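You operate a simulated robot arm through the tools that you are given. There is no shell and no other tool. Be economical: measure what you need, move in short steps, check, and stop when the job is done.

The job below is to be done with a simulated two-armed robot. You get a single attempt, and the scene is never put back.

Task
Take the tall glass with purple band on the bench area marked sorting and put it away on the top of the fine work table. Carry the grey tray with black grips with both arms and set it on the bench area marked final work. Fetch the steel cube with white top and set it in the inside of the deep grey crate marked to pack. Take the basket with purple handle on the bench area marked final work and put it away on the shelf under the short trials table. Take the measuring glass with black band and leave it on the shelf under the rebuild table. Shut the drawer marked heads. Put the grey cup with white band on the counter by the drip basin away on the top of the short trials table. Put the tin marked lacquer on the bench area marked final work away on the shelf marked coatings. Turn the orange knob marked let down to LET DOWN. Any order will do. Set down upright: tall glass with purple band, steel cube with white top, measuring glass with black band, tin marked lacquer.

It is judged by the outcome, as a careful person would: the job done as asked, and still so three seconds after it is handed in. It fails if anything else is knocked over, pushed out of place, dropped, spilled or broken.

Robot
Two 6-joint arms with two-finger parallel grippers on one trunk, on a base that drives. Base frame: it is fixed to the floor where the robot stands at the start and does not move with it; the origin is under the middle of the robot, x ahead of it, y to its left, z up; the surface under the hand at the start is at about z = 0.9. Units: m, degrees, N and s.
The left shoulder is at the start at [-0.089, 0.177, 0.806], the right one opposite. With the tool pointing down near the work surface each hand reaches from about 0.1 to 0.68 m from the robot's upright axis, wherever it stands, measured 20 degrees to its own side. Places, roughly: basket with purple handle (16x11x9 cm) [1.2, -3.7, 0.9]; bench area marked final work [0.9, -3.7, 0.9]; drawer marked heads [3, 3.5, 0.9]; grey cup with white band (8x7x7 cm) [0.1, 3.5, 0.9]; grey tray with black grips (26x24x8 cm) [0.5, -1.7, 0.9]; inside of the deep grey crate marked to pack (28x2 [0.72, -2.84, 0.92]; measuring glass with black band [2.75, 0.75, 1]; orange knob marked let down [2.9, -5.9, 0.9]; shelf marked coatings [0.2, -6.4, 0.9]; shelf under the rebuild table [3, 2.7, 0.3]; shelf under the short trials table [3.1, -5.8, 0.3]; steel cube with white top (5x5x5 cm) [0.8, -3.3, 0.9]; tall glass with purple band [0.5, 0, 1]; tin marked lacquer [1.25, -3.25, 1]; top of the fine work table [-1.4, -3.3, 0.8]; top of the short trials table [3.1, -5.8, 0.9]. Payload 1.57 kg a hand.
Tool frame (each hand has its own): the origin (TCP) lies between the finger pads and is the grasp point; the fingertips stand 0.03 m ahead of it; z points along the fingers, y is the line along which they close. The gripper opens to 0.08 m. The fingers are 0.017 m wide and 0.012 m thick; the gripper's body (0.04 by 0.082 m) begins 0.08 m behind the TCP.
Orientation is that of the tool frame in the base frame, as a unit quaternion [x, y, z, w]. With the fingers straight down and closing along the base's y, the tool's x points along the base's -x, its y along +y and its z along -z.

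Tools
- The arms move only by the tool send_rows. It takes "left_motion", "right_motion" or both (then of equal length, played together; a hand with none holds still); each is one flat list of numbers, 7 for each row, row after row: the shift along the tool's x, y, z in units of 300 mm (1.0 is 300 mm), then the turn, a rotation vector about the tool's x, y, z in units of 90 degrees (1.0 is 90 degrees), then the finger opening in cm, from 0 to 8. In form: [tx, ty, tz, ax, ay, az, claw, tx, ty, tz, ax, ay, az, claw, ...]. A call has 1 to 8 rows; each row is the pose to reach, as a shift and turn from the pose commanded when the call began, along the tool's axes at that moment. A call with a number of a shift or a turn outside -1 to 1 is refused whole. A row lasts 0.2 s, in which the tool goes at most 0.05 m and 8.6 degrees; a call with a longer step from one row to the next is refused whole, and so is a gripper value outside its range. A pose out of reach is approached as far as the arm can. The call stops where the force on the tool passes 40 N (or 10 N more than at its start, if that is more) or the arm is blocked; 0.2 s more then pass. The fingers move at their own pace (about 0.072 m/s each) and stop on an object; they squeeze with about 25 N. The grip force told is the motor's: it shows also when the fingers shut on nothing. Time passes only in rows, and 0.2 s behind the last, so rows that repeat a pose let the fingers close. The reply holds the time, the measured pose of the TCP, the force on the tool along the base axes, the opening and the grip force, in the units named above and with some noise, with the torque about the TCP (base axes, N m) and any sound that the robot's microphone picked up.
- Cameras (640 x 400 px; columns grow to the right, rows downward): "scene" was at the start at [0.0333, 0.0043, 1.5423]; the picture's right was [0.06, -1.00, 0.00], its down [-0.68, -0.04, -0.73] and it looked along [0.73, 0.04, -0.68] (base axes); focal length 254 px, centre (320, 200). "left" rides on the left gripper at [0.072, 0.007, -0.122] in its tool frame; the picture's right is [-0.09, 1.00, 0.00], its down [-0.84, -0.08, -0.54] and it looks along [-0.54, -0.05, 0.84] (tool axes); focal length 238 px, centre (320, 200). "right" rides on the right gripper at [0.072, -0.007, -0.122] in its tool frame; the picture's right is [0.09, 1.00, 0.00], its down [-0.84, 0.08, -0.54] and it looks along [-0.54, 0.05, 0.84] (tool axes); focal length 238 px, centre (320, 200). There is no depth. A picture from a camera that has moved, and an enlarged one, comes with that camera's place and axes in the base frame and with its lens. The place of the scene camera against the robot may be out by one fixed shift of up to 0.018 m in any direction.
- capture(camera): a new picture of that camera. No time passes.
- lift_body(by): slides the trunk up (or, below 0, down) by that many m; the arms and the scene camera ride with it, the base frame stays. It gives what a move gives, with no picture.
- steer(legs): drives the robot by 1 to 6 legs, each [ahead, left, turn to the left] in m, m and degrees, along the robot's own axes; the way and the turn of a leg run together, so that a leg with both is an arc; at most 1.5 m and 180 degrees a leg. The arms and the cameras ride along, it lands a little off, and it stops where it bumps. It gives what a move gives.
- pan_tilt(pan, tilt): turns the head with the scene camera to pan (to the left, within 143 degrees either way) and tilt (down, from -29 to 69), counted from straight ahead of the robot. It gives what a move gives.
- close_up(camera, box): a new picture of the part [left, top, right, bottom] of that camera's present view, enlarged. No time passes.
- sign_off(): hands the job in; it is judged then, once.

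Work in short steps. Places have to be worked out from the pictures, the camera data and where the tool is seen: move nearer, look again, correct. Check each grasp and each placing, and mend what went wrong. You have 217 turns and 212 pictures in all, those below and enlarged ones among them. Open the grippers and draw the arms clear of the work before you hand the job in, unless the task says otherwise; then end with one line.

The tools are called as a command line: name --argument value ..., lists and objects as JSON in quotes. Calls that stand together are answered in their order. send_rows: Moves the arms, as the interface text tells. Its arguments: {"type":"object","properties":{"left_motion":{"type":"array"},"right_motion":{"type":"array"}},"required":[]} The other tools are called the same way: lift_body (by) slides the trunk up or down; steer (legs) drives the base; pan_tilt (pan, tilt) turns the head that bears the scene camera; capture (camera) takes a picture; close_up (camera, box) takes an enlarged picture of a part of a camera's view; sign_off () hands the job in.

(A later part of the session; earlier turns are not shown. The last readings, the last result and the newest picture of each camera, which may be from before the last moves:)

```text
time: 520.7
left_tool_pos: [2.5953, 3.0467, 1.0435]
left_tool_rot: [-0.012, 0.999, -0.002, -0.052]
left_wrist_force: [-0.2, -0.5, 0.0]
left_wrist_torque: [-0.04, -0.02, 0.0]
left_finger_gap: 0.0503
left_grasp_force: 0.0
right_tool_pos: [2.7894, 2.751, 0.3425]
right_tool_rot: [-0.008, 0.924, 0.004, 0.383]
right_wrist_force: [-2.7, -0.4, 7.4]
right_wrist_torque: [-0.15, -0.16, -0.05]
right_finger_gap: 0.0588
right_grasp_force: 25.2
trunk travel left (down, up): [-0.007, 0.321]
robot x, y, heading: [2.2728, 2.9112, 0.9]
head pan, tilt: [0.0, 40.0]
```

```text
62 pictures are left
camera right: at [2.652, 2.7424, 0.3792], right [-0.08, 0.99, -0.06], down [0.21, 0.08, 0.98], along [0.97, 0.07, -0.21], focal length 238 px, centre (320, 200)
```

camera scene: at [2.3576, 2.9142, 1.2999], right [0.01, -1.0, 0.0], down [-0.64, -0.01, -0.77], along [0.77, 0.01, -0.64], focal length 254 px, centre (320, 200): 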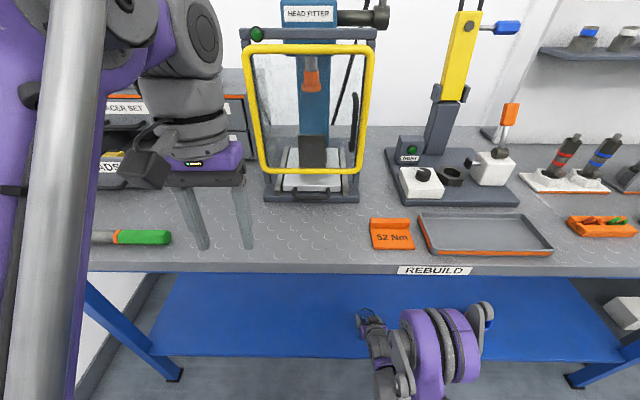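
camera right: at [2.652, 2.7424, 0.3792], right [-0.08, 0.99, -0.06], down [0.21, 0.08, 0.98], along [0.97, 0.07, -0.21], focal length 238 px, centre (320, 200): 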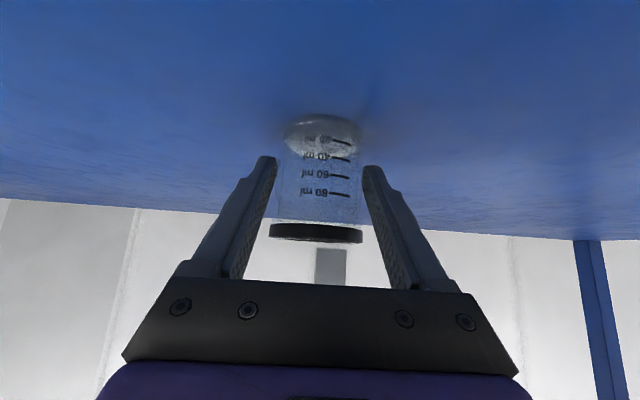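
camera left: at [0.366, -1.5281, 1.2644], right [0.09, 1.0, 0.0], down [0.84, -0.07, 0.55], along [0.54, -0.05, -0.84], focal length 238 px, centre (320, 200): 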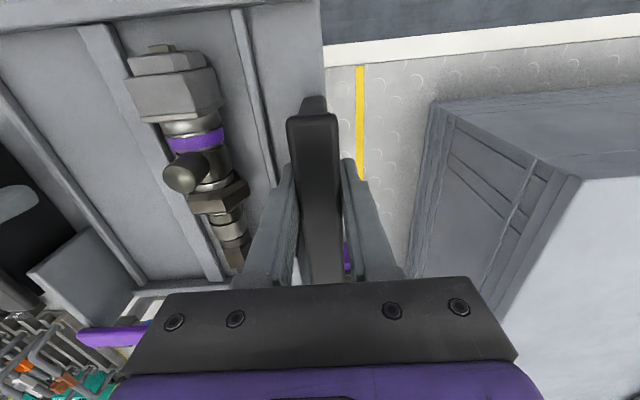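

Touching down; press 2 mm more to seat it flat, then release and back out along the fingers.

send_rows --right_motion '[0.005, 0, 0.005, 0, 0, 0, 4, 0.005, 0, 0.005, 0, 0, 0, 4]'

capture --camera "right"

```text
time: 521.3
left_tool_pos: [2.5949, 3.0456, 1.0448]
left_tool_rot: [-0.012, 0.999, -0.001, -0.052]
left_wrist_force: [1.0, -0.3, 0.7]
left_wrist_torque: [0.01, -0.02, -0.01]
left_finger_gap: 0.0501
left_grasp_force: 0.1
right_tool_pos: [2.7895, 2.7522, 0.3401]
right_tool_rot: [-0.008, 0.924, 0.004, 0.382]
right_wrist_force: [-1.3, -1.7, 5.1]
right_wrist_torque: [-0.06, -0.15, -0.06]
right_finger_gap: 0.0589
right_grasp_force: 24.8
trunk travel left (down, up): [-0.007, 0.321]
robot x, y, heading: [2.2741, 2.912, 0.7]
head pan, tilt: [0.0, 40.0]
```

```text
61 pictures are left
camera right: at [2.6526, 2.7427, 0.3773], right [-0.08, 0.99, -0.06], down [0.21, 0.08, 0.97], along [0.97, 0.07, -0.21], focal length 238 px, centre (320, 200)
```

right: 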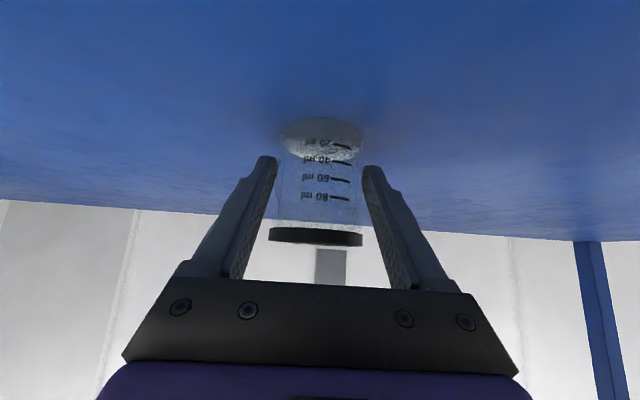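

send_rows --right_motion '[0.005, 0, 0.005, 0, 0, 0, 4, 0.009, 0, 0.009, 0, 0, 0, 4]'

capture --camera "right"

```text
time: 521.9
left_tool_pos: [2.5962, 3.0475, 1.043]
left_tool_rot: [-0.013, 0.999, -0.002, -0.052]
left_wrist_force: [-0.2, -0.5, -0.3]
left_wrist_torque: [-0.01, 0.04, 0.02]
left_finger_gap: 0.0498
left_grasp_force: 0.2
right_tool_pos: [2.7913, 2.7517, 0.3365]
right_tool_rot: [-0.008, 0.924, 0.004, 0.382]
right_wrist_force: [-1.4, -0.7, 5.2]
right_wrist_torque: [-0.06, -0.15, -0.05]
right_finger_gap: 0.0583
right_grasp_force: 25.1
trunk travel left (down, up): [-0.007, 0.321]
robot x, y, heading: [2.2714, 2.9137, 0.7]
head pan, tilt: [0.0, 40.0]
```

```text
60 pictures are left
camera right: at [2.6536, 2.7427, 0.3738], right [-0.08, 0.99, -0.06], down [0.21, 0.08, 0.97], along [0.97, 0.07, -0.21], focal length 238 px, centre (320, 200)
```

right: 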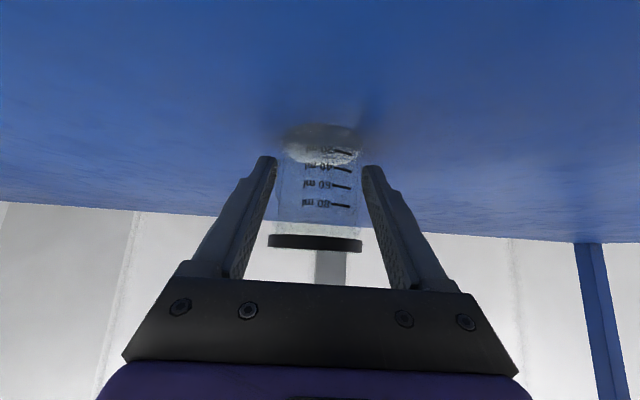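

The glass is seated. Release and withdraw.

send_rows --right_motion '[0, 0, 0, 0, 0, 0, 6.3, 0, 0, 0, 0, 0, 0, 7.5, 0, 0, 0, 0, 0, 0, 8, 0, 0, -0.08, 0, 0, 0, 8, 0, 0, -0.22, 0, 0, 0, 8, 0, 0, -0.36, 0, 0, 0, 8]'

capture --camera "right"

```text
time: 523.3
left_tool_pos: [2.5952, 3.0472, 1.0445]
left_tool_rot: [-0.012, 0.999, -0.001, -0.052]
left_wrist_force: [-0.2, 1.0, -0.7]
left_wrist_torque: [0.02, -0.02, 0.04]
left_finger_gap: 0.05
left_grasp_force: 0.1
right_tool_pos: [2.7381, 2.7483, 0.4341]
right_tool_rot: [-0.008, 0.924, 0.004, 0.383]
right_wrist_force: [-0.8, 0.6, -0.9]
right_wrist_torque: [-0.02, -0.02, 0.01]
right_finger_gap: 0.0805
right_grasp_force: 0.0
right hand out of reach, approached as far as the arm can: row 4, 5, 6
trunk travel left (down, up): [-0.007, 0.321]
robot x, y, heading: [2.2718, 2.9161, 0.8]
head pan, tilt: [0.0, 40.0]
```

```text
59 pictures are left
camera right: at [2.6018, 2.7402, 0.471], right [-0.08, 0.99, -0.06], down [0.21, 0.08, 0.97], along [0.97, 0.07, -0.21], focal length 238 px, centre (320, 200)
```

right: 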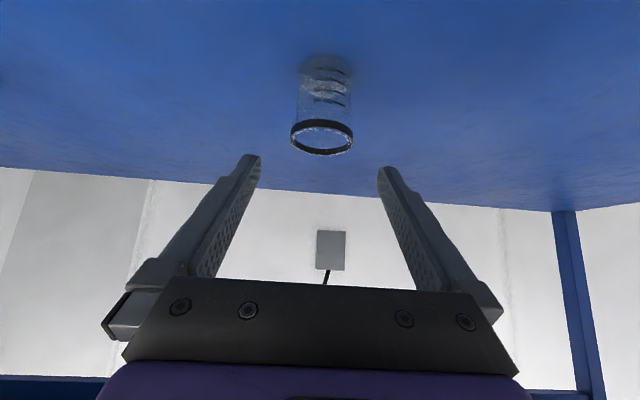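

Measuring glass stands upright on the shelf. Back out, raise, and look at the drawers.

steer --legs '[[-0.42, 0, 0]]'

lift_body --by 0.29

steer --legs '[[0, 0.45, 0]]'

pan_tilt --pan -5 --tilt 28

capture --camera "scene"

```text
time: 525.9
left_tool_pos: [2.1791, 3.041, 1.0445]
left_tool_rot: [-0.012, 0.999, -0.002, -0.053]
left_wrist_force: [0.6, 0.0, -0.5]
left_wrist_torque: [0.02, 0.0, -0.03]
left_finger_gap: 0.0499
left_grasp_force: 0.0
right_tool_pos: [2.3223, 2.7428, 0.4335]
right_tool_rot: [-0.008, 0.924, 0.004, 0.382]
right_wrist_force: [-0.2, 0.0, -0.3]
right_wrist_torque: [-0.01, 0.0, -0.01]
right_finger_gap: 0.08
right_grasp_force: 0.1
trunk travel left (down, up): [-0.007, 0.321]
robot x, y, heading: [1.8572, 2.9088, 0.8]
head pan, tilt: [0.0, 40.0]
```

```text
time: 528.8
left_tool_pos: [2.1794, 3.0406, 1.3343]
left_tool_rot: [-0.011, 0.999, -0.002, -0.052]
left_wrist_force: [-0.5, 0.9, -0.4]
left_wrist_torque: [0.01, -0.01, -0.03]
left_finger_gap: 0.0502
left_grasp_force: 0.1
right_tool_pos: [2.3772, 2.7439, 0.7746]
right_tool_rot: [-0.009, 0.906, 0.004, 0.422]
right_wrist_force: [-0.1, 0.0, -0.8]
right_wrist_torque: [0.01, 0.0, 0.01]
right_finger_gap: 0.0798
right_grasp_force: 0.1
trunk travel left (down, up): [-0.297, 0.031]
robot x, y, heading: [1.8532, 2.9067, 0.6]
head pan, tilt: [0.0, 40.0]
```

```text
time: 533.3
left_tool_pos: [2.1744, 3.4927, 1.3343]
left_tool_rot: [-0.01, 0.999, -0.001, -0.052]
left_wrist_force: [0.0, -0.2, 0.0]
left_wrist_torque: [0.01, -0.01, 0.02]
left_finger_gap: 0.05
left_grasp_force: 0.0
right_tool_pos: [2.3717, 3.1953, 0.774]
right_tool_rot: [-0.007, 0.906, 0.004, 0.422]
right_wrist_force: [0.0, -0.5, -0.3]
right_wrist_torque: [0.0, 0.0, -0.02]
right_finger_gap: 0.08
right_grasp_force: 0.0
trunk travel left (down, up): [-0.297, 0.031]
robot x, y, heading: [1.8494, 3.3586, 0.8]
head pan, tilt: [0.0, 40.0]
```

```text
time: 534.0
left_tool_pos: [2.1753, 3.4926, 1.3346]
left_tool_rot: [-0.01, 0.999, -0.001, -0.053]
left_wrist_force: [0.5, -0.3, 0.0]
left_wrist_torque: [0.05, 0.01, 0.01]
left_finger_gap: 0.0499
left_grasp_force: 0.0
right_tool_pos: [2.3714, 3.1944, 0.7731]
right_tool_rot: [-0.007, 0.907, 0.004, 0.422]
right_wrist_force: [0.1, 0.8, 0.4]
right_wrist_torque: [0.0, 0.0, 0.0]
right_finger_gap: 0.0799
right_grasp_force: 0.0
trunk travel left (down, up): [-0.297, 0.031]
robot x, y, heading: [1.8494, 3.3621, 0.6]
head pan, tilt: [-5.0, 28.0]
```

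```text
58 pictures are left
camera scene: at [1.8901, 3.3518, 1.6161], right [-0.08, -1.0, 0.0], down [-0.47, 0.04, -0.88], along [0.88, -0.07, -0.47], focal length 254 px, centre (320, 200)
```

scene: 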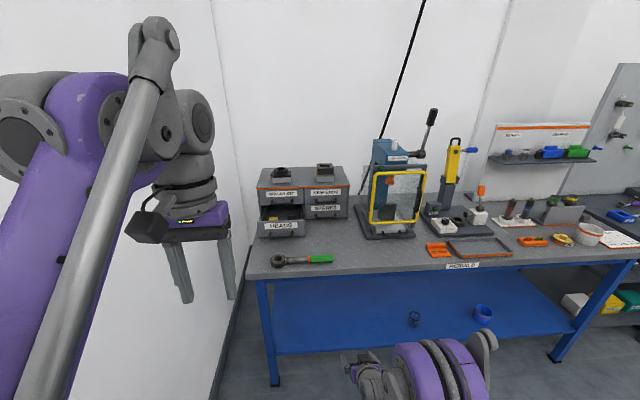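

close_up --camera "scene" --box '[240, 155, 360, 230]'

close_up --camera "scene" --box '[240, 200, 360, 275]'

```text
5.33 times, centred on (300, 192) of scene
camera zoom: at [1.8901, 3.3518, 1.6161], right [-0.08, -1.0, 0.0], down [-0.47, 0.04, -0.88], along [0.88, -0.07, -0.47], focal length 1353 px, centre (427, 240)
```

zoom: 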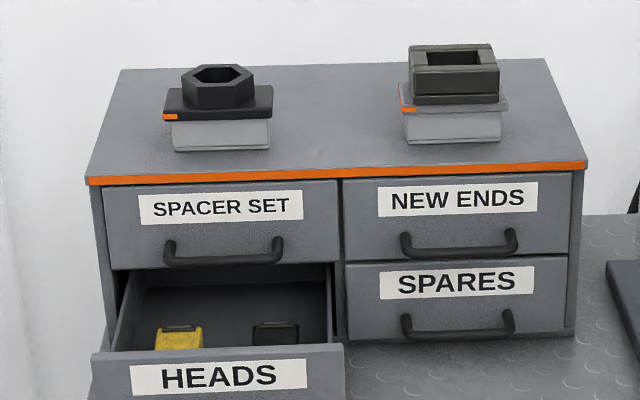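

```text
5.33 times, centred on (300, 238) of scene
camera zoom: at [1.8901, 3.3518, 1.6161], right [-0.08, -1.0, 0.0], down [-0.47, 0.04, -0.88], along [0.88, -0.07, -0.47], focal length 1353 px, centre (427, 0)
```

zoom: 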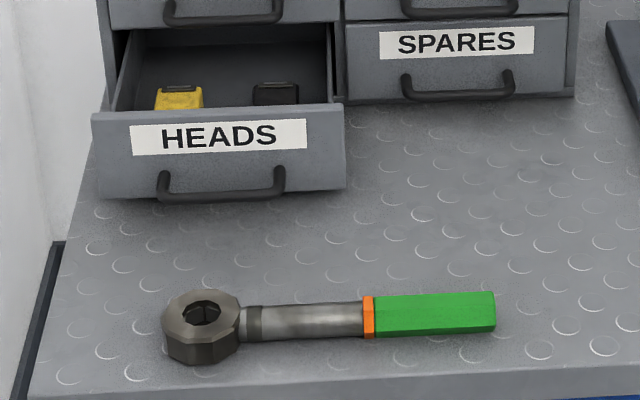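

HEADS drawer is open ~14 cm (face x≈2.87, y 3.35–3.56, z 0.905–0.96). I'll push its right end, clear of the handles, with closed right fingers. Raise the hand, shift left, then drive up.

send_rows --right_motion '[-0.105, 0.075, -0.088, 0, 0.014, 0, 0, -0.21, 0.15, -0.177, 0, 0.028, 0, 0, -0.316, 0.225, -0.265, 0, 0.042, 0, 0, -0.421, 0.3, -0.353, 0, 0.056, 0, 0, -0.527, 0.375, -0.442, 0, 0.07, 0, 0, -0.632, 0.45, -0.53, 0, 0.084, 0, 0, -0.738, 0.525, -0.618, 0, 0.098, 0, 0, -0.843, 0.6, -0.707, 0, 0.11, 0, 0]'

steer --legs '[[0.5, 0, 0]]'

capture --camera "right"

```text
time: 535.8
left_tool_pos: [2.174, 3.4925, 1.3337]
left_tool_rot: [-0.01, 0.999, -0.001, -0.053]
left_wrist_force: [-0.7, -0.4, 0.1]
left_wrist_torque: [-0.02, 0.02, -0.01]
left_finger_gap: 0.0499
left_grasp_force: 0.2
right_tool_pos: [2.3698, 3.3751, 1.1059]
right_tool_rot: [-0.006, 0.94, 0.003, 0.342]
right_wrist_force: [0.5, -0.1, -0.6]
right_wrist_torque: [-0.01, 0.0, -0.03]
right_finger_gap: 0.0001
right_grasp_force: 21.5
trunk travel left (down, up): [-0.297, 0.031]
robot x, y, heading: [1.8522, 3.3599, 0.9]
head pan, tilt: [-5.0, 28.0]
```

```text
time: 538.8
left_tool_pos: [2.6736, 3.4986, 1.3344]
left_tool_rot: [-0.012, 0.999, 0.0, -0.052]
left_wrist_force: [-0.2, -0.6, -0.5]
left_wrist_torque: [0.01, 0.0, -0.03]
left_finger_gap: 0.0497
left_grasp_force: 0.1
right_tool_pos: [2.8704, 3.3817, 1.1045]
right_tool_rot: [-0.009, 0.939, 0.004, 0.343]
right_wrist_force: [0.1, 0.4, -0.5]
right_wrist_torque: [0.02, 0.01, 0.05]
right_finger_gap: 0.0001
right_grasp_force: 21.1
trunk travel left (down, up): [-0.297, 0.031]
robot x, y, heading: [2.3501, 3.3656, 0.7]
head pan, tilt: [-5.0, 28.0]
```

```text
55 pictures are left
camera right: at [2.7371, 3.3735, 1.1532], right [-0.09, 0.99, -0.06], down [0.29, 0.08, 0.95], along [0.95, 0.07, -0.3], focal length 238 px, centre (320, 200)
```

right: 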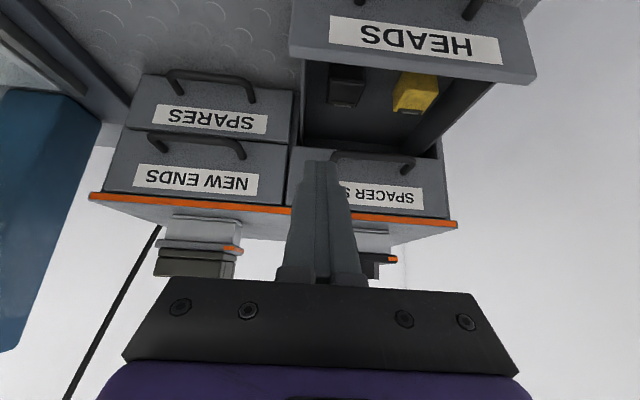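

Move back, then down in front of the drawer face's right end.

send_rows --right_motion '[0.08, -0.01, -0.065, 0, 0, 0, 0, 0.153, -0.01, -0.129, 0, 0, 0, 0, 0.25, -0.01, -0.005, 0, 0, 0, 0, 0.347, -0.01, 0.119, 0, 0, 0, 0, 0.444, -0.01, 0.243, 0, 0, 0, 0]'

capture --camera "right"

pan_tilt --pan 0 --tilt 45

capture --camera "scene"

```text
time: 540.0
left_tool_pos: [2.6754, 3.5, 1.3333]
left_tool_rot: [-0.011, 0.998, -0.002, -0.054]
left_wrist_force: [0.5, -0.4, -0.3]
left_wrist_torque: [-0.01, 0.02, 0.01]
left_finger_gap: 0.0499
left_grasp_force: 0.1
right_tool_pos: [2.8155, 3.3772, 0.9636]
right_tool_rot: [-0.008, 0.94, 0.003, 0.341]
right_wrist_force: [0.2, -0.8, 0.0]
right_wrist_torque: [0.01, -0.02, 0.02]
right_finger_gap: 0.0
right_grasp_force: 21.0
trunk travel left (down, up): [-0.297, 0.031]
robot x, y, heading: [2.3509, 3.366, 0.8]
head pan, tilt: [-5.0, 28.0]
```

```text
54 pictures are left
camera right: at [2.6833, 3.3692, 1.0113], right [-0.09, 0.99, -0.06], down [0.29, 0.08, 0.95], along [0.95, 0.07, -0.3], focal length 238 px, centre (320, 200)
```

right: 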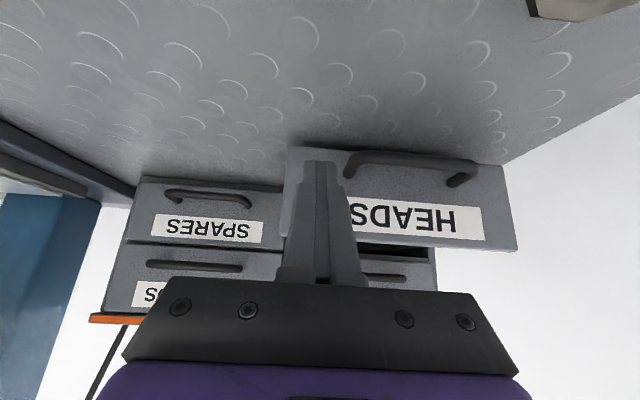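

```text
time: 540.8
left_tool_pos: [2.6735, 3.4984, 1.3357]
left_tool_rot: [-0.012, 0.999, -0.001, -0.052]
left_wrist_force: [0.2, -0.7, -0.1]
left_wrist_torque: [0.01, 0.01, -0.03]
left_finger_gap: 0.05
left_grasp_force: 0.1
right_tool_pos: [2.8155, 3.377, 0.9642]
right_tool_rot: [-0.008, 0.939, 0.003, 0.343]
right_wrist_force: [0.6, 0.6, -0.8]
right_wrist_torque: [-0.01, 0.01, -0.01]
right_finger_gap: 0.0
right_grasp_force: 21.0
trunk travel left (down, up): [-0.297, 0.031]
robot x, y, heading: [2.3474, 3.3669, 0.9]
head pan, tilt: [0.0, 45.0]
```

```text
53 pictures are left
camera scene: at [2.3807, 3.3662, 1.5904], right [0.01, -1.0, 0.0], down [-0.71, -0.01, -0.71], along [0.71, 0.01, -0.71], focal length 254 px, centre (320, 200)
```

scene: 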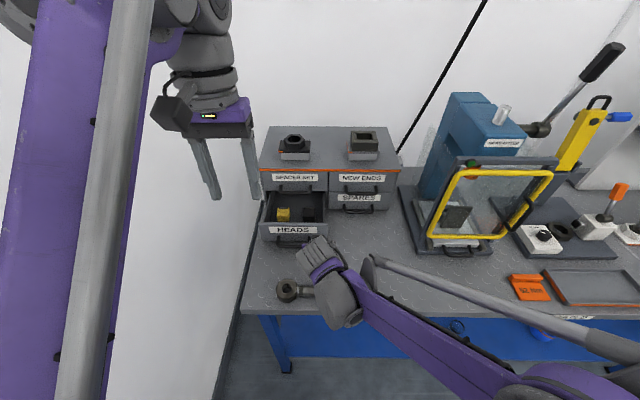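

Finger is in front of the face's right end. Push straight forward until it stops.

send_rows --right_motion '[-0.0613, 0, 0.0514, 0, 0, 0, 0, -0.1226, 0, 0.1029, 0, 0, 0, 0, -0.184, 0, 0.1543, 0, 0, 0, 0, -0.245, 0, 0.2058, 0, 0, 0, 0, -0.3064, 0, 0.2572, 0, 0, 0, 0, -0.3677, 0, 0.3086, 0, 0, 0, 0, -0.429, 0, 0.36, 0, 0, 0, 0, -0.49, 0, 0.4115, 0, 0, 0, 0]'

capture --camera "right"

close_up --camera "scene" --box '[240, 150, 400, 250]'

```text
time: 542.6
left_tool_pos: [2.6707, 3.4986, 1.3355]
left_tool_rot: [-0.011, 0.999, -0.002, -0.051]
left_wrist_force: [-0.5, 0.2, 0.3]
left_wrist_torque: [-0.01, -0.02, 0.05]
left_finger_gap: 0.0502
left_grasp_force: 0.0
right_tool_pos: [3.0055, 3.3822, 0.9641]
right_tool_rot: [-0.009, 0.94, 0.004, 0.342]
right_wrist_force: [-13.5, -0.2, -3.8]
right_wrist_torque: [0.02, 0.33, -0.02]
right_finger_gap: 0.0002
right_grasp_force: 21.7
trunk travel left (down, up): [-0.297, 0.031]
robot x, y, heading: [2.3498, 3.362, 0.8]
head pan, tilt: [0.0, 45.0]
```

```text
52 pictures are left
camera right: at [2.8722, 3.3736, 1.0122], right [-0.09, 0.99, -0.06], down [0.29, 0.08, 0.95], along [0.95, 0.07, -0.3], focal length 238 px, centre (320, 200)
```

right: 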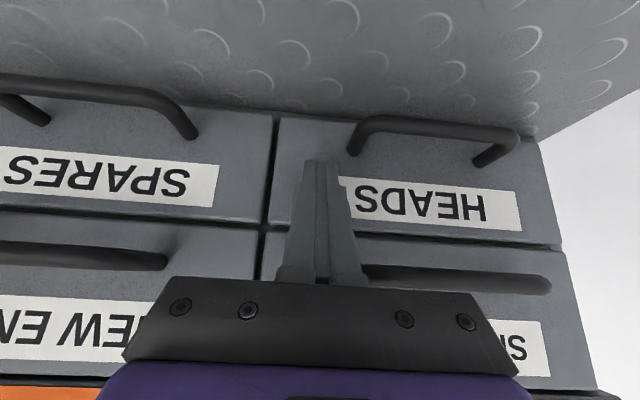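

```text
4.00 times, centred on (320, 200) of scene
camera zoom: at [2.3775, 3.366, 1.5902], right [0.01, -1.0, 0.0], down [-0.71, -0.01, -0.71], along [0.71, 0.01, -0.71], focal length 1015 px, centre (320, 200)
```

zoom: 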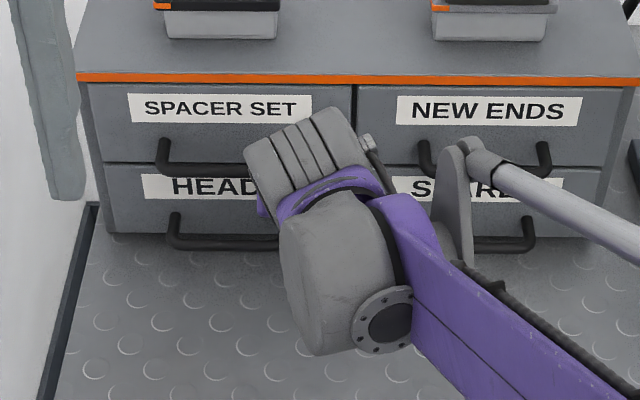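

HEADS is now flush with its neighbours. A final 4 mm push to be sure, then retreat.

send_rows --right_motion '[-0.01, 0, 0.009, 0, 0, 0, 0, 0.05, 0, -0.04, 0, 0, 0, 0, 0.17, 0, -0.13, 0, 0, 0, 0, 0.17, 0, -0.25, 0, 0, 0, 0, 0.2, 0, -0.37, 0, 0, 0, 0, 0.22, 0, -0.5, 0, 0, 0, 0, 0.22, 0, -0.64, 0, 0, 0, 0]'

close_up --camera "scene" --box '[240, 150, 400, 250]'

```text
time: 544.2
left_tool_pos: [2.6732, 3.499, 1.3364]
left_tool_rot: [-0.011, 0.999, -0.001, -0.053]
left_wrist_force: [-0.6, 1.0, 0.0]
left_wrist_torque: [0.0, 0.01, 0.0]
left_finger_gap: 0.0499
left_grasp_force: 0.0
right_tool_pos: [2.8334, 3.3777, 1.0701]
right_tool_rot: [-0.009, 0.939, 0.004, 0.343]
right_wrist_force: [-0.8, 0.3, 0.6]
right_wrist_torque: [0.0, 0.02, 0.02]
right_finger_gap: 0.0
right_grasp_force: 21.2
trunk travel left (down, up): [-0.297, 0.031]
robot x, y, heading: [2.35, 3.3642, 1.0]
head pan, tilt: [0.0, 45.0]
```

```text
4.00 times, centred on (320, 200) of scene
camera zoom: at [2.3797, 3.3658, 1.5904], right [0.01, -1.0, 0.0], down [-0.71, -0.01, -0.71], along [0.71, 0.01, -0.71], focal length 1015 px, centre (320, 200)
```

zoom: 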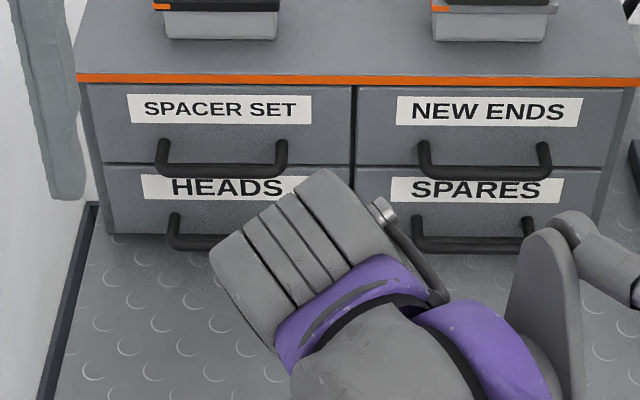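

Drawer shut. Now to the stores counter for the cup.

steer --legs '[[-0.5, 0, 0], [0, -0.62, 0], [0, 0, 179], [1.5, 0, 0], [0.22, 0, 0], [0, 0, -90]]'

pan_tilt --pan 0 --tilt 30

capture --camera "scene"

```text
time: 572.1
left_tool_pos: [-0.0058, 3.0699, 1.3343]
left_tool_rot: [0.717, -0.695, 0.039, 0.036]
left_wrist_force: [0.6, -0.3, -0.5]
left_wrist_torque: [0.02, 0.0, -0.01]
left_finger_gap: 0.0499
left_grasp_force: 0.0
right_tool_pos: [0.1149, 3.2314, 1.0685]
right_tool_rot: [0.673, -0.656, -0.245, -0.238]
right_wrist_force: [-0.4, 0.1, -0.4]
right_wrist_torque: [0.01, -0.01, -0.01]
right_finger_gap: 0.0
right_grasp_force: 21.2
trunk travel left (down, up): [-0.297, 0.031]
robot x, y, heading: [0.1312, 2.7503, 91.0]
head pan, tilt: [0.0, 45.0]
```

```text
time: 572.9
left_tool_pos: [-0.0054, 3.0693, 1.334]
left_tool_rot: [0.717, -0.696, 0.038, 0.035]
left_wrist_force: [0.3, -0.6, -0.1]
left_wrist_torque: [0.01, 0.03, 0.0]
left_finger_gap: 0.0499
left_grasp_force: 0.1
right_tool_pos: [0.1149, 3.2311, 1.0684]
right_tool_rot: [0.673, -0.656, -0.245, -0.239]
right_wrist_force: [0.2, -0.2, -0.1]
right_wrist_torque: [0.03, -0.01, 0.01]
right_finger_gap: 0.0002
right_grasp_force: 21.3
trunk travel left (down, up): [-0.297, 0.031]
robot x, y, heading: [0.1297, 2.7474, 91.2]
head pan, tilt: [0.0, 30.0]
```

```text
49 pictures are left
camera scene: at [0.1202, 2.7953, 1.6129], right [1.0, 0.02, 0.0], down [0.01, -0.5, -0.87], along [-0.02, 0.87, -0.5], focal length 254 px, centre (320, 200)
```

scene: 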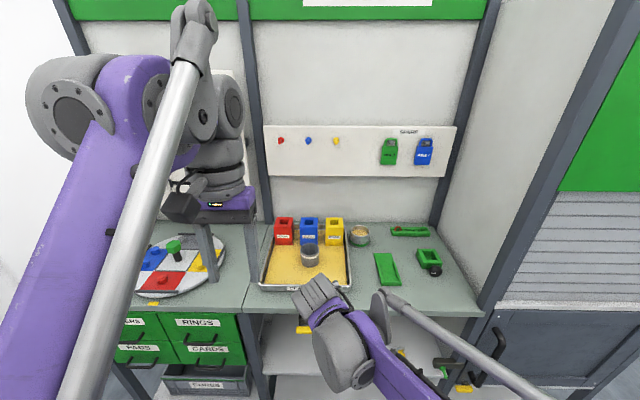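

close_up --camera "scene" --box '[250, 205, 450, 330]'

```text
3.20 times, centred on (350, 268) of scene
camera zoom: at [0.1202, 2.7953, 1.6129], right [1.0, 0.02, 0.0], down [0.01, -0.5, -0.87], along [-0.02, 0.87, -0.5], focal length 812 px, centre (224, -16)
```

zoom: 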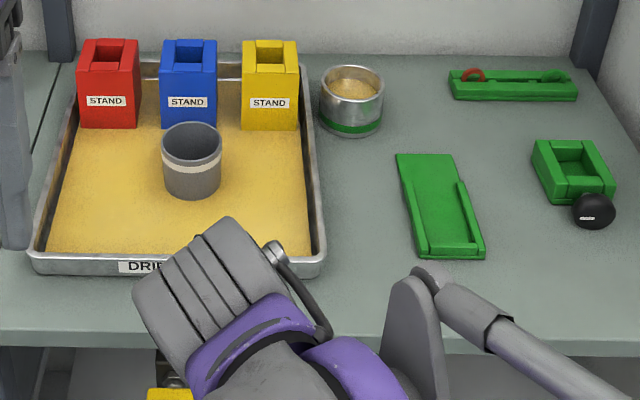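

The target is the grey cup with white band standing in the drip basin at about (0.064,3.517), rim z≈0.985. Retract a little, open, and drive closer.

send_rows --right_motion '[0.075, 0, -0.17, 0, 0, 0, 8, 0.148, 0, -0.342, 0, 0, 0, 8, 0.148, 0, -0.342, 0, 0, 0, 8]'

steer --legs '[[0, 0, -1.2], [0, 0.12, 0], [0.25, 0, 0]]'

capture --camera "right"

```text
refused: row 1 steps farther than a row can; nothing moved
```

```text
time: 576.3
left_tool_pos: [-0.1173, 3.3231, 1.334]
left_tool_rot: [0.709, -0.703, 0.038, 0.036]
left_wrist_force: [1.1, -1.4, 0.3]
left_wrist_torque: [-0.01, 0.03, 0.0]
left_finger_gap: 0.0499
left_grasp_force: 0.1
right_tool_pos: [0.0066, 3.4801, 1.0683]
right_tool_rot: [0.665, -0.663, -0.243, -0.241]
right_wrist_force: [0.7, -0.1, -0.5]
right_wrist_torque: [0.02, -0.01, 0.0]
right_finger_gap: 0.0
right_grasp_force: 21.5
trunk travel left (down, up): [-0.297, 0.031]
robot x, y, heading: [0.0087, 2.9944, 89.8]
head pan, tilt: [0.0, 30.0]
```

```text
47 pictures are left
camera right: at [0.0134, 3.3477, 1.1169], right [-1.0, -0.07, -0.06], down [-0.08, 0.29, 0.95], along [-0.05, 0.95, -0.3], focal length 238 px, centre (320, 200)
```

right: 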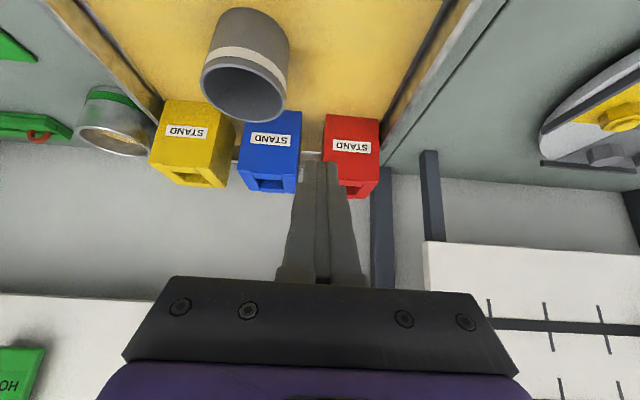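

Cup centre ≈(0.071,3.505). Move to pre-approach with fingers open.

send_rows --right_motion '[0.08, -0.08, -0.06, 0, 0, 0, 8, 0.12, -0.17, -0.04, 0, 0, 0, 8, 0.17, -0.215, 0.0, 0, 0, 0, 8, 0.189, -0.215, 0.023, 0, 0, 0, 8]'

capture --camera "right"

```text
time: 577.3
left_tool_pos: [-0.117, 3.3212, 1.3364]
left_tool_rot: [0.709, -0.704, 0.038, 0.036]
left_wrist_force: [0.4, 0.9, -0.9]
left_wrist_torque: [-0.02, 0.0, 0.0]
left_finger_gap: 0.0501
left_grasp_force: 0.0
right_tool_pos: [0.0711, 3.4416, 1.0271]
right_tool_rot: [0.664, -0.664, -0.243, -0.242]
right_wrist_force: [-0.3, 0.6, -0.5]
right_wrist_torque: [0.03, -0.02, 0.01]
right_finger_gap: 0.0799
right_grasp_force: 0.1
trunk travel left (down, up): [-0.297, 0.031]
robot x, y, heading: [0.0099, 2.9945, 89.7]
head pan, tilt: [0.0, 30.0]
```

```text
46 pictures are left
camera right: at [0.0781, 3.3093, 1.0747], right [-1.0, -0.07, -0.06], down [-0.08, 0.29, 0.95], along [-0.05, 0.95, -0.3], focal length 238 px, centre (320, 200)
```

right: 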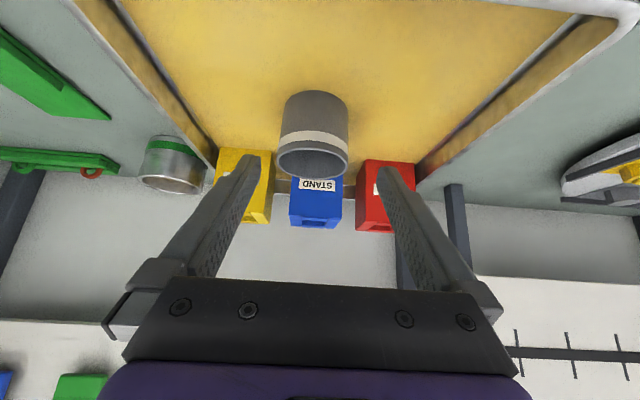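

Triangulated cup axis ≈(0.078,3.528), rim z≈0.96. Advance along the fingers with a 7 mm lateral correction, then check before closing.

send_rows --right_motion '[-0.01, -0.023, 0.1, 0, 0, 0, 8, -0.02, -0.023, 0.2, 0, 0, 0, 8, -0.03, -0.023, 0.3, 0, 0, 0, 8, -0.038, -0.023, 0.395, 0, 0, 0, 8]'

capture --camera "right"

```text
time: 578.3
left_tool_pos: [-0.1181, 3.3235, 1.3337]
left_tool_rot: [0.709, -0.704, 0.038, 0.037]
left_wrist_force: [-0.4, 0.2, 0.1]
left_wrist_torque: [-0.02, 0.0, 0.01]
left_finger_gap: 0.05
left_grasp_force: 0.1
right_tool_pos: [0.0776, 3.5283, 0.9426]
right_tool_rot: [0.665, -0.663, -0.244, -0.242]
right_wrist_force: [-1.2, -0.4, -0.4]
right_wrist_torque: [-0.06, -0.01, 0.01]
right_finger_gap: 0.0804
right_grasp_force: 0.0
trunk travel left (down, up): [-0.297, 0.031]
robot x, y, heading: [0.0086, 2.9974, 89.7]
head pan, tilt: [0.0, 30.0]
```

```text
45 pictures are left
camera right: at [0.0849, 3.3949, 0.9914], right [-1.0, -0.07, -0.06], down [-0.08, 0.29, 0.95], along [-0.05, 0.95, -0.3], focal length 238 px, centre (320, 200)
```

right: 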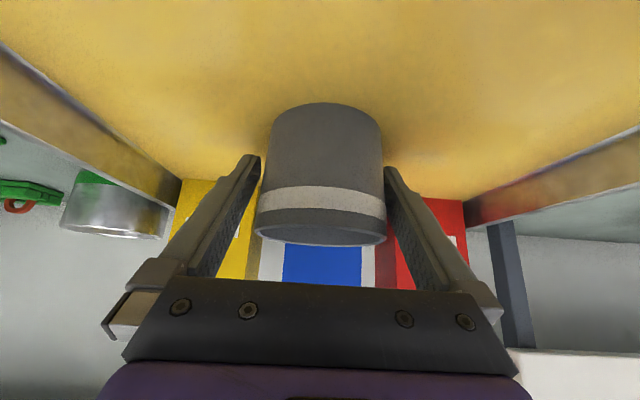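

Cup sits centred between the fingers with no contact. Close.

send_rows --right_motion '[0, 0, 0, 0, 0, 0, 6, 0, 0, 0, 0, 0, 0, 5, 0, 0, 0, 0, 0, 0, 5]'

send_rows --right_motion '[-0.06, 0, -0.07, 0, 0, 0, 5, -0.14, 0, -0.17, 0, 0, 0, 5, -0.22, 0, -0.28, 0, 0, 0, 5, -0.3, 0, -0.39, 0, 0, 0, 5, -0.3, 0, -0.52, 0, 0, 0, 5]'

capture --camera "right"

```text
time: 579.1
left_tool_pos: [-0.1175, 3.3215, 1.3342]
left_tool_rot: [0.709, -0.704, 0.038, 0.035]
left_wrist_force: [0.4, 0.0, -0.4]
left_wrist_torque: [0.03, 0.01, 0.06]
left_finger_gap: 0.0499
left_grasp_force: 0.1
right_tool_pos: [0.0776, 3.5274, 0.9437]
right_tool_rot: [0.665, -0.664, -0.243, -0.241]
right_wrist_force: [0.1, -0.8, -0.5]
right_wrist_torque: [-0.01, 0.01, 0.03]
right_finger_gap: 0.0698
right_grasp_force: 25.0
trunk travel left (down, up): [-0.297, 0.031]
robot x, y, heading: [0.0097, 2.9985, 89.7]
head pan, tilt: [0.0, 30.0]
```

```text
time: 580.3
left_tool_pos: [-0.1158, 3.321, 1.3341]
left_tool_rot: [0.708, -0.704, 0.037, 0.036]
left_wrist_force: [0.3, -0.5, -0.1]
left_wrist_torque: [0.03, 0.04, -0.02]
left_finger_gap: 0.0502
left_grasp_force: 0.1
right_tool_pos: [0.0777, 3.4956, 1.1217]
right_tool_rot: [0.664, -0.663, -0.244, -0.242]
right_wrist_force: [0.2, -1.4, 0.7]
right_wrist_torque: [0.04, 0.02, 0.0]
right_finger_gap: 0.0695
right_grasp_force: 24.9
trunk travel left (down, up): [-0.297, 0.031]
robot x, y, heading: [0.013, 2.9975, 89.6]
head pan, tilt: [0.0, 30.0]
```

```text
44 pictures are left
camera right: at [0.0855, 3.3624, 1.1696], right [-1.0, -0.07, -0.06], down [-0.08, 0.29, 0.95], along [-0.05, 0.95, -0.3], focal length 238 px, centre (320, 200)
```

right: 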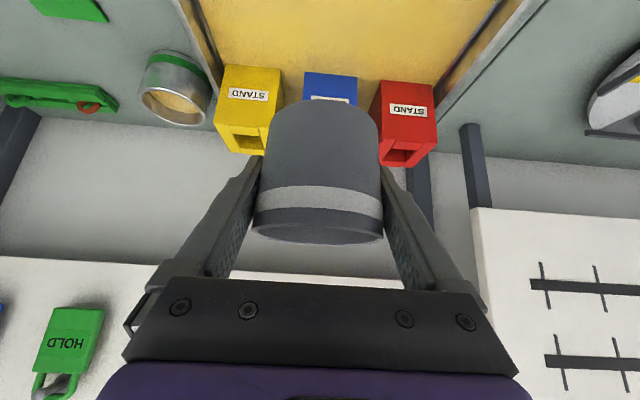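

Cup is held. Drive back to the far aisle and south.

steer --legs '[[-0.3, 0, 0], [0, 0, -90], [1.5, 0, 0], [0.4, 0, 0], [0, 0, -90], [1.5, 0, 0]]'

```text
time: 606.2
left_tool_pos: [1.9947, 0.8419, 1.3339]
left_tool_rot: [0.709, 0.703, 0.036, -0.037]
left_wrist_force: [-0.5, -0.6, -0.8]
left_wrist_torque: [0.0, 0.0, 0.0]
left_finger_gap: 0.05
left_grasp_force: 0.0
right_tool_pos: [1.7956, 0.6701, 1.1206]
right_tool_rot: [0.669, 0.66, -0.243, 0.241]
right_wrist_force: [0.2, -0.7, -0.9]
right_wrist_torque: [0.02, 0.0, 0.0]
right_finger_gap: 0.0691
right_grasp_force: 24.4
trunk travel left (down, up): [-0.297, 0.031]
robot x, y, heading: [1.8728, 1.1716, -91.0]
head pan, tilt: [0.0, 30.0]
```

steer --legs '[[0, 0, 1], [1.5, 0, 0], [1.5, 0, 0], [1.5, 0, 0], [1.5, 0, 0], [0.7, 0, 0]]'

capture --camera "right"

```text
time: 638.3
left_tool_pos: [2.0121, -5.824, 1.3352]
left_tool_rot: [0.701, 0.712, 0.036, -0.038]
left_wrist_force: [0.2, -0.7, -0.2]
left_wrist_torque: [-0.01, 0.0, 0.01]
left_finger_gap: 0.05
left_grasp_force: 0.0
right_tool_pos: [1.8181, -6.0006, 1.1193]
right_tool_rot: [0.661, 0.668, -0.24, 0.243]
right_wrist_force: [-1.0, -0.2, -0.1]
right_wrist_torque: [-0.04, 0.02, 0.05]
right_finger_gap: 0.0684
right_grasp_force: 24.8
trunk travel left (down, up): [-0.297, 0.031]
robot x, y, heading: [1.8789, -5.5017, -89.6]
head pan, tilt: [0.0, 30.0]
```

```text
43 pictures are left
camera right: at [1.8103, -5.8662, 1.1687], right [0.99, 0.08, -0.06], down [0.08, -0.29, 0.95], along [0.06, -0.95, -0.3], focal length 238 px, centre (320, 200)
```

right: 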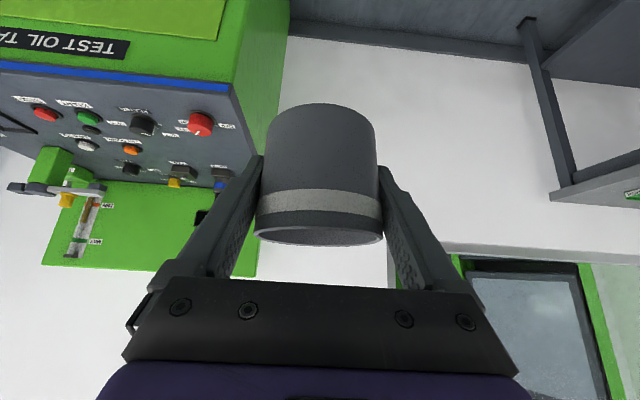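

Face the table, shift right and look at the free strip.

steer --legs '[[0, 0, 89.6], [0, -0.45, 0], [0.15, 0, 0]]'

pan_tilt --pan -8 --tilt 38

capture --camera "scene"

```text
time: 647.6
left_tool_pos: [2.3544, -5.8245, 1.3343]
left_tool_rot: [-0.001, 0.999, 0.0, -0.053]
left_wrist_force: [-0.2, -0.1, -0.3]
left_wrist_torque: [-0.01, -0.03, 0.01]
left_finger_gap: 0.0501
left_grasp_force: 0.1
right_tool_pos: [2.5265, -6.023, 1.1204]
right_tool_rot: [0.002, 0.939, 0.0, 0.343]
right_wrist_force: [0.8, -0.8, -0.4]
right_wrist_torque: [-0.03, 0.03, -0.02]
right_finger_gap: 0.0679
right_grasp_force: 25.2
trunk travel left (down, up): [-0.297, 0.031]
robot x, y, heading: [2.0288, -5.9523, -0.1]
head pan, tilt: [0.0, 30.0]
```

```text
time: 648.3
left_tool_pos: [2.3543, -5.8243, 1.3336]
left_tool_rot: [-0.002, 0.999, -0.001, -0.053]
left_wrist_force: [0.3, 0.0, 0.4]
left_wrist_torque: [-0.03, 0.03, 0.01]
left_finger_gap: 0.0502
left_grasp_force: 0.0
right_tool_pos: [2.5292, -6.0208, 1.1204]
right_tool_rot: [0.002, 0.94, 0.0, 0.342]
right_wrist_force: [-0.2, 0.5, -1.0]
right_wrist_torque: [-0.02, 0.01, -0.02]
right_finger_gap: 0.0678
right_grasp_force: 24.4
trunk travel left (down, up): [-0.297, 0.031]
robot x, y, heading: [2.0257, -5.9536, -0.3]
head pan, tilt: [-8.0, 38.0]
```

```text
42 pictures are left
camera scene: at [2.0635, -5.9639, 1.6007], right [-0.14, -0.99, 0.0], down [-0.61, 0.09, -0.79], along [0.78, -0.11, -0.62], focal length 254 px, centre (320, 200)
```

scene: 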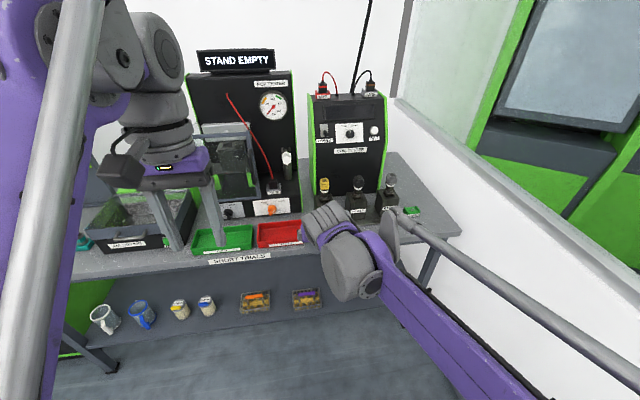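

steer --legs '[[0.15, -0.06, 0]]'

capture --camera "right"

capture --camera "scene"

```text
time: 649.7
left_tool_pos: [2.5006, -5.8852, 1.3331]
left_tool_rot: [-0.001, 0.999, -0.001, -0.053]
left_wrist_force: [-0.8, 0.4, -0.6]
left_wrist_torque: [0.01, -0.01, 0.02]
left_finger_gap: 0.0498
left_grasp_force: 0.1
right_tool_pos: [2.675, -6.0824, 1.1199]
right_tool_rot: [0.001, 0.94, 0.0, 0.341]
right_wrist_force: [-0.4, 0.0, -0.6]
right_wrist_torque: [0.03, 0.03, 0.02]
right_finger_gap: 0.0678
right_grasp_force: 24.7
trunk travel left (down, up): [-0.297, 0.031]
robot x, y, heading: [2.1749, -6.01, -0.4]
head pan, tilt: [-8.0, 38.0]
```

```text
41 pictures are left
camera right: at [2.5411, -6.0878, 1.1687], right [-0.07, 1.0, -0.06], down [0.29, 0.08, 0.95], along [0.95, 0.05, -0.3], focal length 238 px, centre (320, 200)
```

right: 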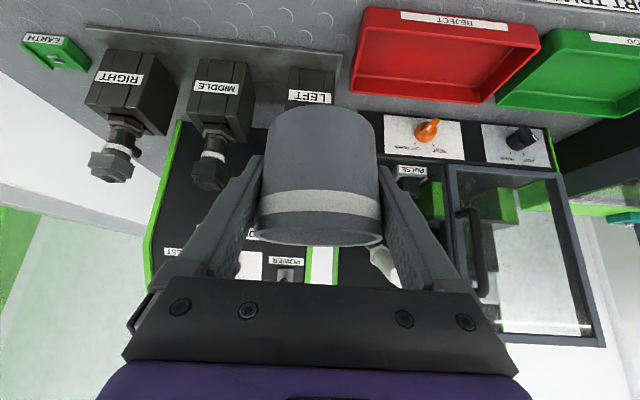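

```text
40 pictures are left
camera scene: at [2.2095, -6.0249, 1.6005], right [-0.15, -0.99, 0.0], down [-0.61, 0.09, -0.79], along [0.78, -0.12, -0.62], focal length 254 px, centre (320, 200)
```

scene: 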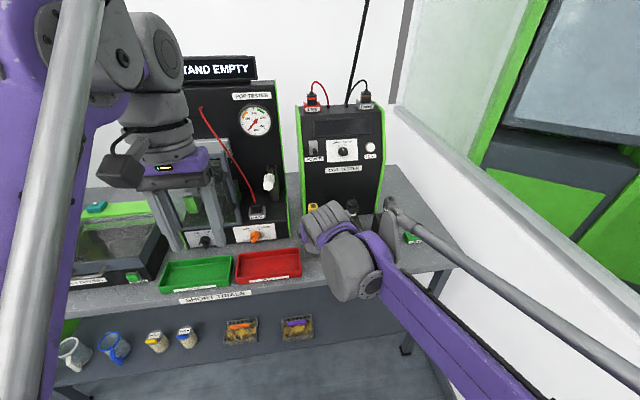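

There is a clear strip in front of the coil connectors (x 2.66–2.785). I'll set the cup at (2.722,-6.15). Lower to just above.

send_rows --right_motion '[0.04, -0.1, 0.1, 0, 0, 0, 5, 0.09, -0.2, 0.21, 0, 0, 0, 5, 0.14, -0.227, 0.34, 0, 0, 0, 5, 0.185, -0.227, 0.44, 0, 0, 0, 5, 0.223, -0.227, 0.509, 0, 0, 0, 5]'

capture --camera "right"

```text
time: 650.9
left_tool_pos: [2.5024, -5.8862, 1.335]
left_tool_rot: [-0.001, 0.999, -0.001, -0.052]
left_wrist_force: [0.5, 0.3, -0.1]
left_wrist_torque: [-0.03, -0.02, 0.01]
left_finger_gap: 0.0503
left_grasp_force: 0.0
right_tool_pos: [2.7223, -6.151, 0.9588]
right_tool_rot: [0.001, 0.94, 0.0, 0.342]
right_wrist_force: [-0.1, -1.0, -0.3]
right_wrist_torque: [-0.02, -0.05, -0.03]
right_finger_gap: 0.068
right_grasp_force: 24.7
trunk travel left (down, up): [-0.297, 0.031]
robot x, y, heading: [2.1758, -6.0135, -0.7]
head pan, tilt: [-8.0, 38.0]
```

```text
39 pictures are left
camera right: at [2.5895, -6.1562, 1.0078], right [-0.07, 1.0, -0.06], down [0.29, 0.08, 0.95], along [0.95, 0.05, -0.3], focal length 238 px, centre (320, 200)
```

right: 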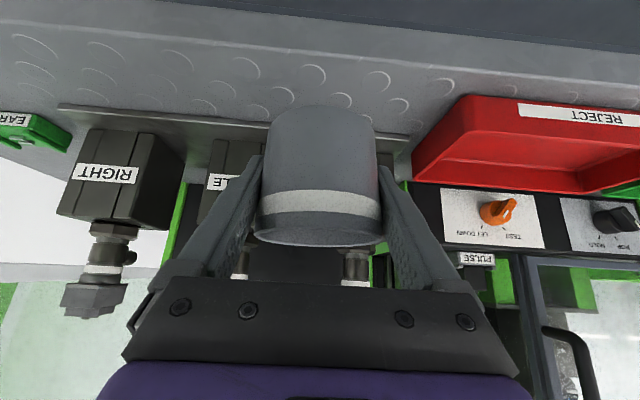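

Strip spans x≈2.68–2.774, cup centre 2.725 fits. Lower in steps.

send_rows --right_motion '[0.015, 0, 0.035, 0, 0, 0, 5, 0.036, 0, 0.06, 0, 0, 0, 5, 0.045, 0, 0.07, 0, 0, 0, 5, 0.053, 0, 0.08, 0, 0, 0, 5, 0.061, 0, 0.09, 0, 0, 0, 5]'

capture --camera "right"

```text
time: 652.1
left_tool_pos: [2.5023, -5.8851, 1.3344]
left_tool_rot: [-0.001, 0.999, 0.0, -0.052]
left_wrist_force: [0.1, 1.1, 0.6]
left_wrist_torque: [0.0, 0.0, 0.0]
left_finger_gap: 0.05
left_grasp_force: 0.1
right_tool_pos: [2.7262, -6.1502, 0.9277]
right_tool_rot: [0.001, 0.94, 0.001, 0.342]
right_wrist_force: [0.9, 0.3, 0.0]
right_wrist_torque: [-0.03, 0.03, -0.03]
right_finger_gap: 0.068
right_grasp_force: 25.4
trunk travel left (down, up): [-0.297, 0.031]
robot x, y, heading: [2.1714, -6.0128, -0.4]
head pan, tilt: [-8.0, 38.0]
```

```text
38 pictures are left
camera right: at [2.592, -6.1559, 0.9761], right [-0.07, 1.0, -0.06], down [0.29, 0.08, 0.95], along [0.95, 0.05, -0.3], focal length 238 px, centre (320, 200)
```

right: 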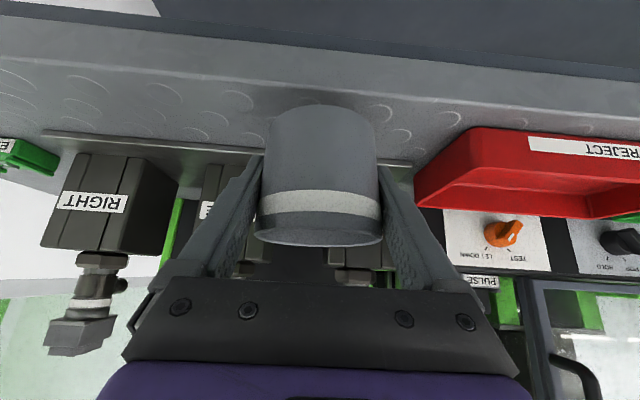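

send_rows --right_motion '[0.0086, 0, 0.0102, 0, 0, 0, 5, 0.0172, 0, 0.0204, 0, 0, 0, 5, 0.0258, 0, 0.0306, 0, 0, 0, 5]'

```text
time: 652.9
left_tool_pos: [2.5022, -5.8868, 1.3336]
left_tool_rot: [0.0, 0.999, -0.001, -0.052]
left_wrist_force: [-0.6, 0.9, -0.2]
left_wrist_torque: [0.03, -0.02, -0.01]
left_finger_gap: 0.05
left_grasp_force: 0.1
right_tool_pos: [2.7254, -6.1507, 0.9165]
right_tool_rot: [0.002, 0.94, 0.0, 0.342]
right_wrist_force: [-0.1, -0.7, 0.2]
right_wrist_torque: [0.02, 0.01, -0.02]
right_finger_gap: 0.0678
right_grasp_force: 24.1
trunk travel left (down, up): [-0.297, 0.031]
robot x, y, heading: [2.1737, -6.0129, -0.5]
head pan, tilt: [-8.0, 38.0]
```

send_rows --right_motion '[0.0086, 0, 0.0102, 0, 0, 0, 5, 0.0172, 0, 0.0204, 0, 0, 0, 5]'

capture --camera "right"

```text
time: 653.5
left_tool_pos: [2.5024, -5.8853, 1.3337]
left_tool_rot: [-0.001, 0.999, 0.0, -0.052]
left_wrist_force: [0.4, -0.3, 0.4]
left_wrist_torque: [0.02, -0.02, 0.01]
left_finger_gap: 0.05
left_grasp_force: 0.1
right_tool_pos: [2.725, -6.1502, 0.9082]
right_tool_rot: [0.001, 0.94, 0.001, 0.342]
right_wrist_force: [0.1, -0.6, 0.0]
right_wrist_torque: [0.01, 0.01, 0.01]
right_finger_gap: 0.0676
right_grasp_force: 25.4
trunk travel left (down, up): [-0.297, 0.031]
robot x, y, heading: [2.176, -6.0151, -0.5]
head pan, tilt: [-8.0, 38.0]
```

```text
37 pictures are left
camera right: at [2.5917, -6.1557, 0.9564], right [-0.07, 1.0, -0.06], down [0.29, 0.08, 0.95], along [0.95, 0.05, -0.3], focal length 238 px, centre (320, 200)
```

right: 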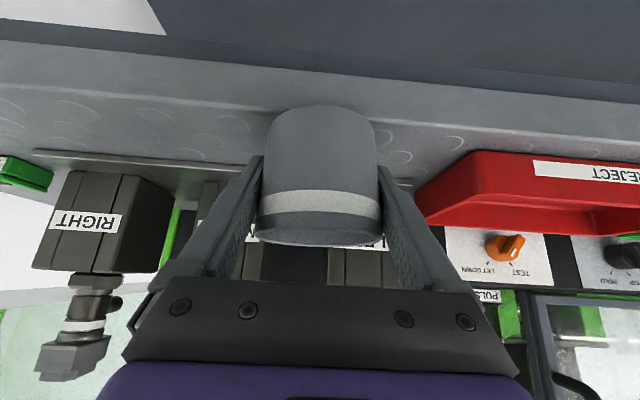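

send_rows --right_motion '[0.0064, 0, 0.0077, 0, 0, 0, 5, 0.0128, 0, 0.0154, 0, 0, 0, 5]'

```text
time: 654.1
left_tool_pos: [2.5012, -5.886, 1.3337]
left_tool_rot: [-0.001, 0.999, 0.0, -0.053]
left_wrist_force: [0.3, -0.3, 0.0]
left_wrist_torque: [-0.04, 0.02, -0.01]
left_finger_gap: 0.0502
left_grasp_force: 0.0
right_tool_pos: [2.7251, -6.1504, 0.9014]
right_tool_rot: [0.001, 0.939, 0.0, 0.343]
right_wrist_force: [-0.1, -0.2, -0.5]
right_wrist_torque: [0.0, -0.01, 0.01]
right_finger_gap: 0.0676
right_grasp_force: 24.4
trunk travel left (down, up): [-0.297, 0.031]
robot x, y, heading: [2.1724, -6.012, -0.4]
head pan, tilt: [-8.0, 38.0]
```

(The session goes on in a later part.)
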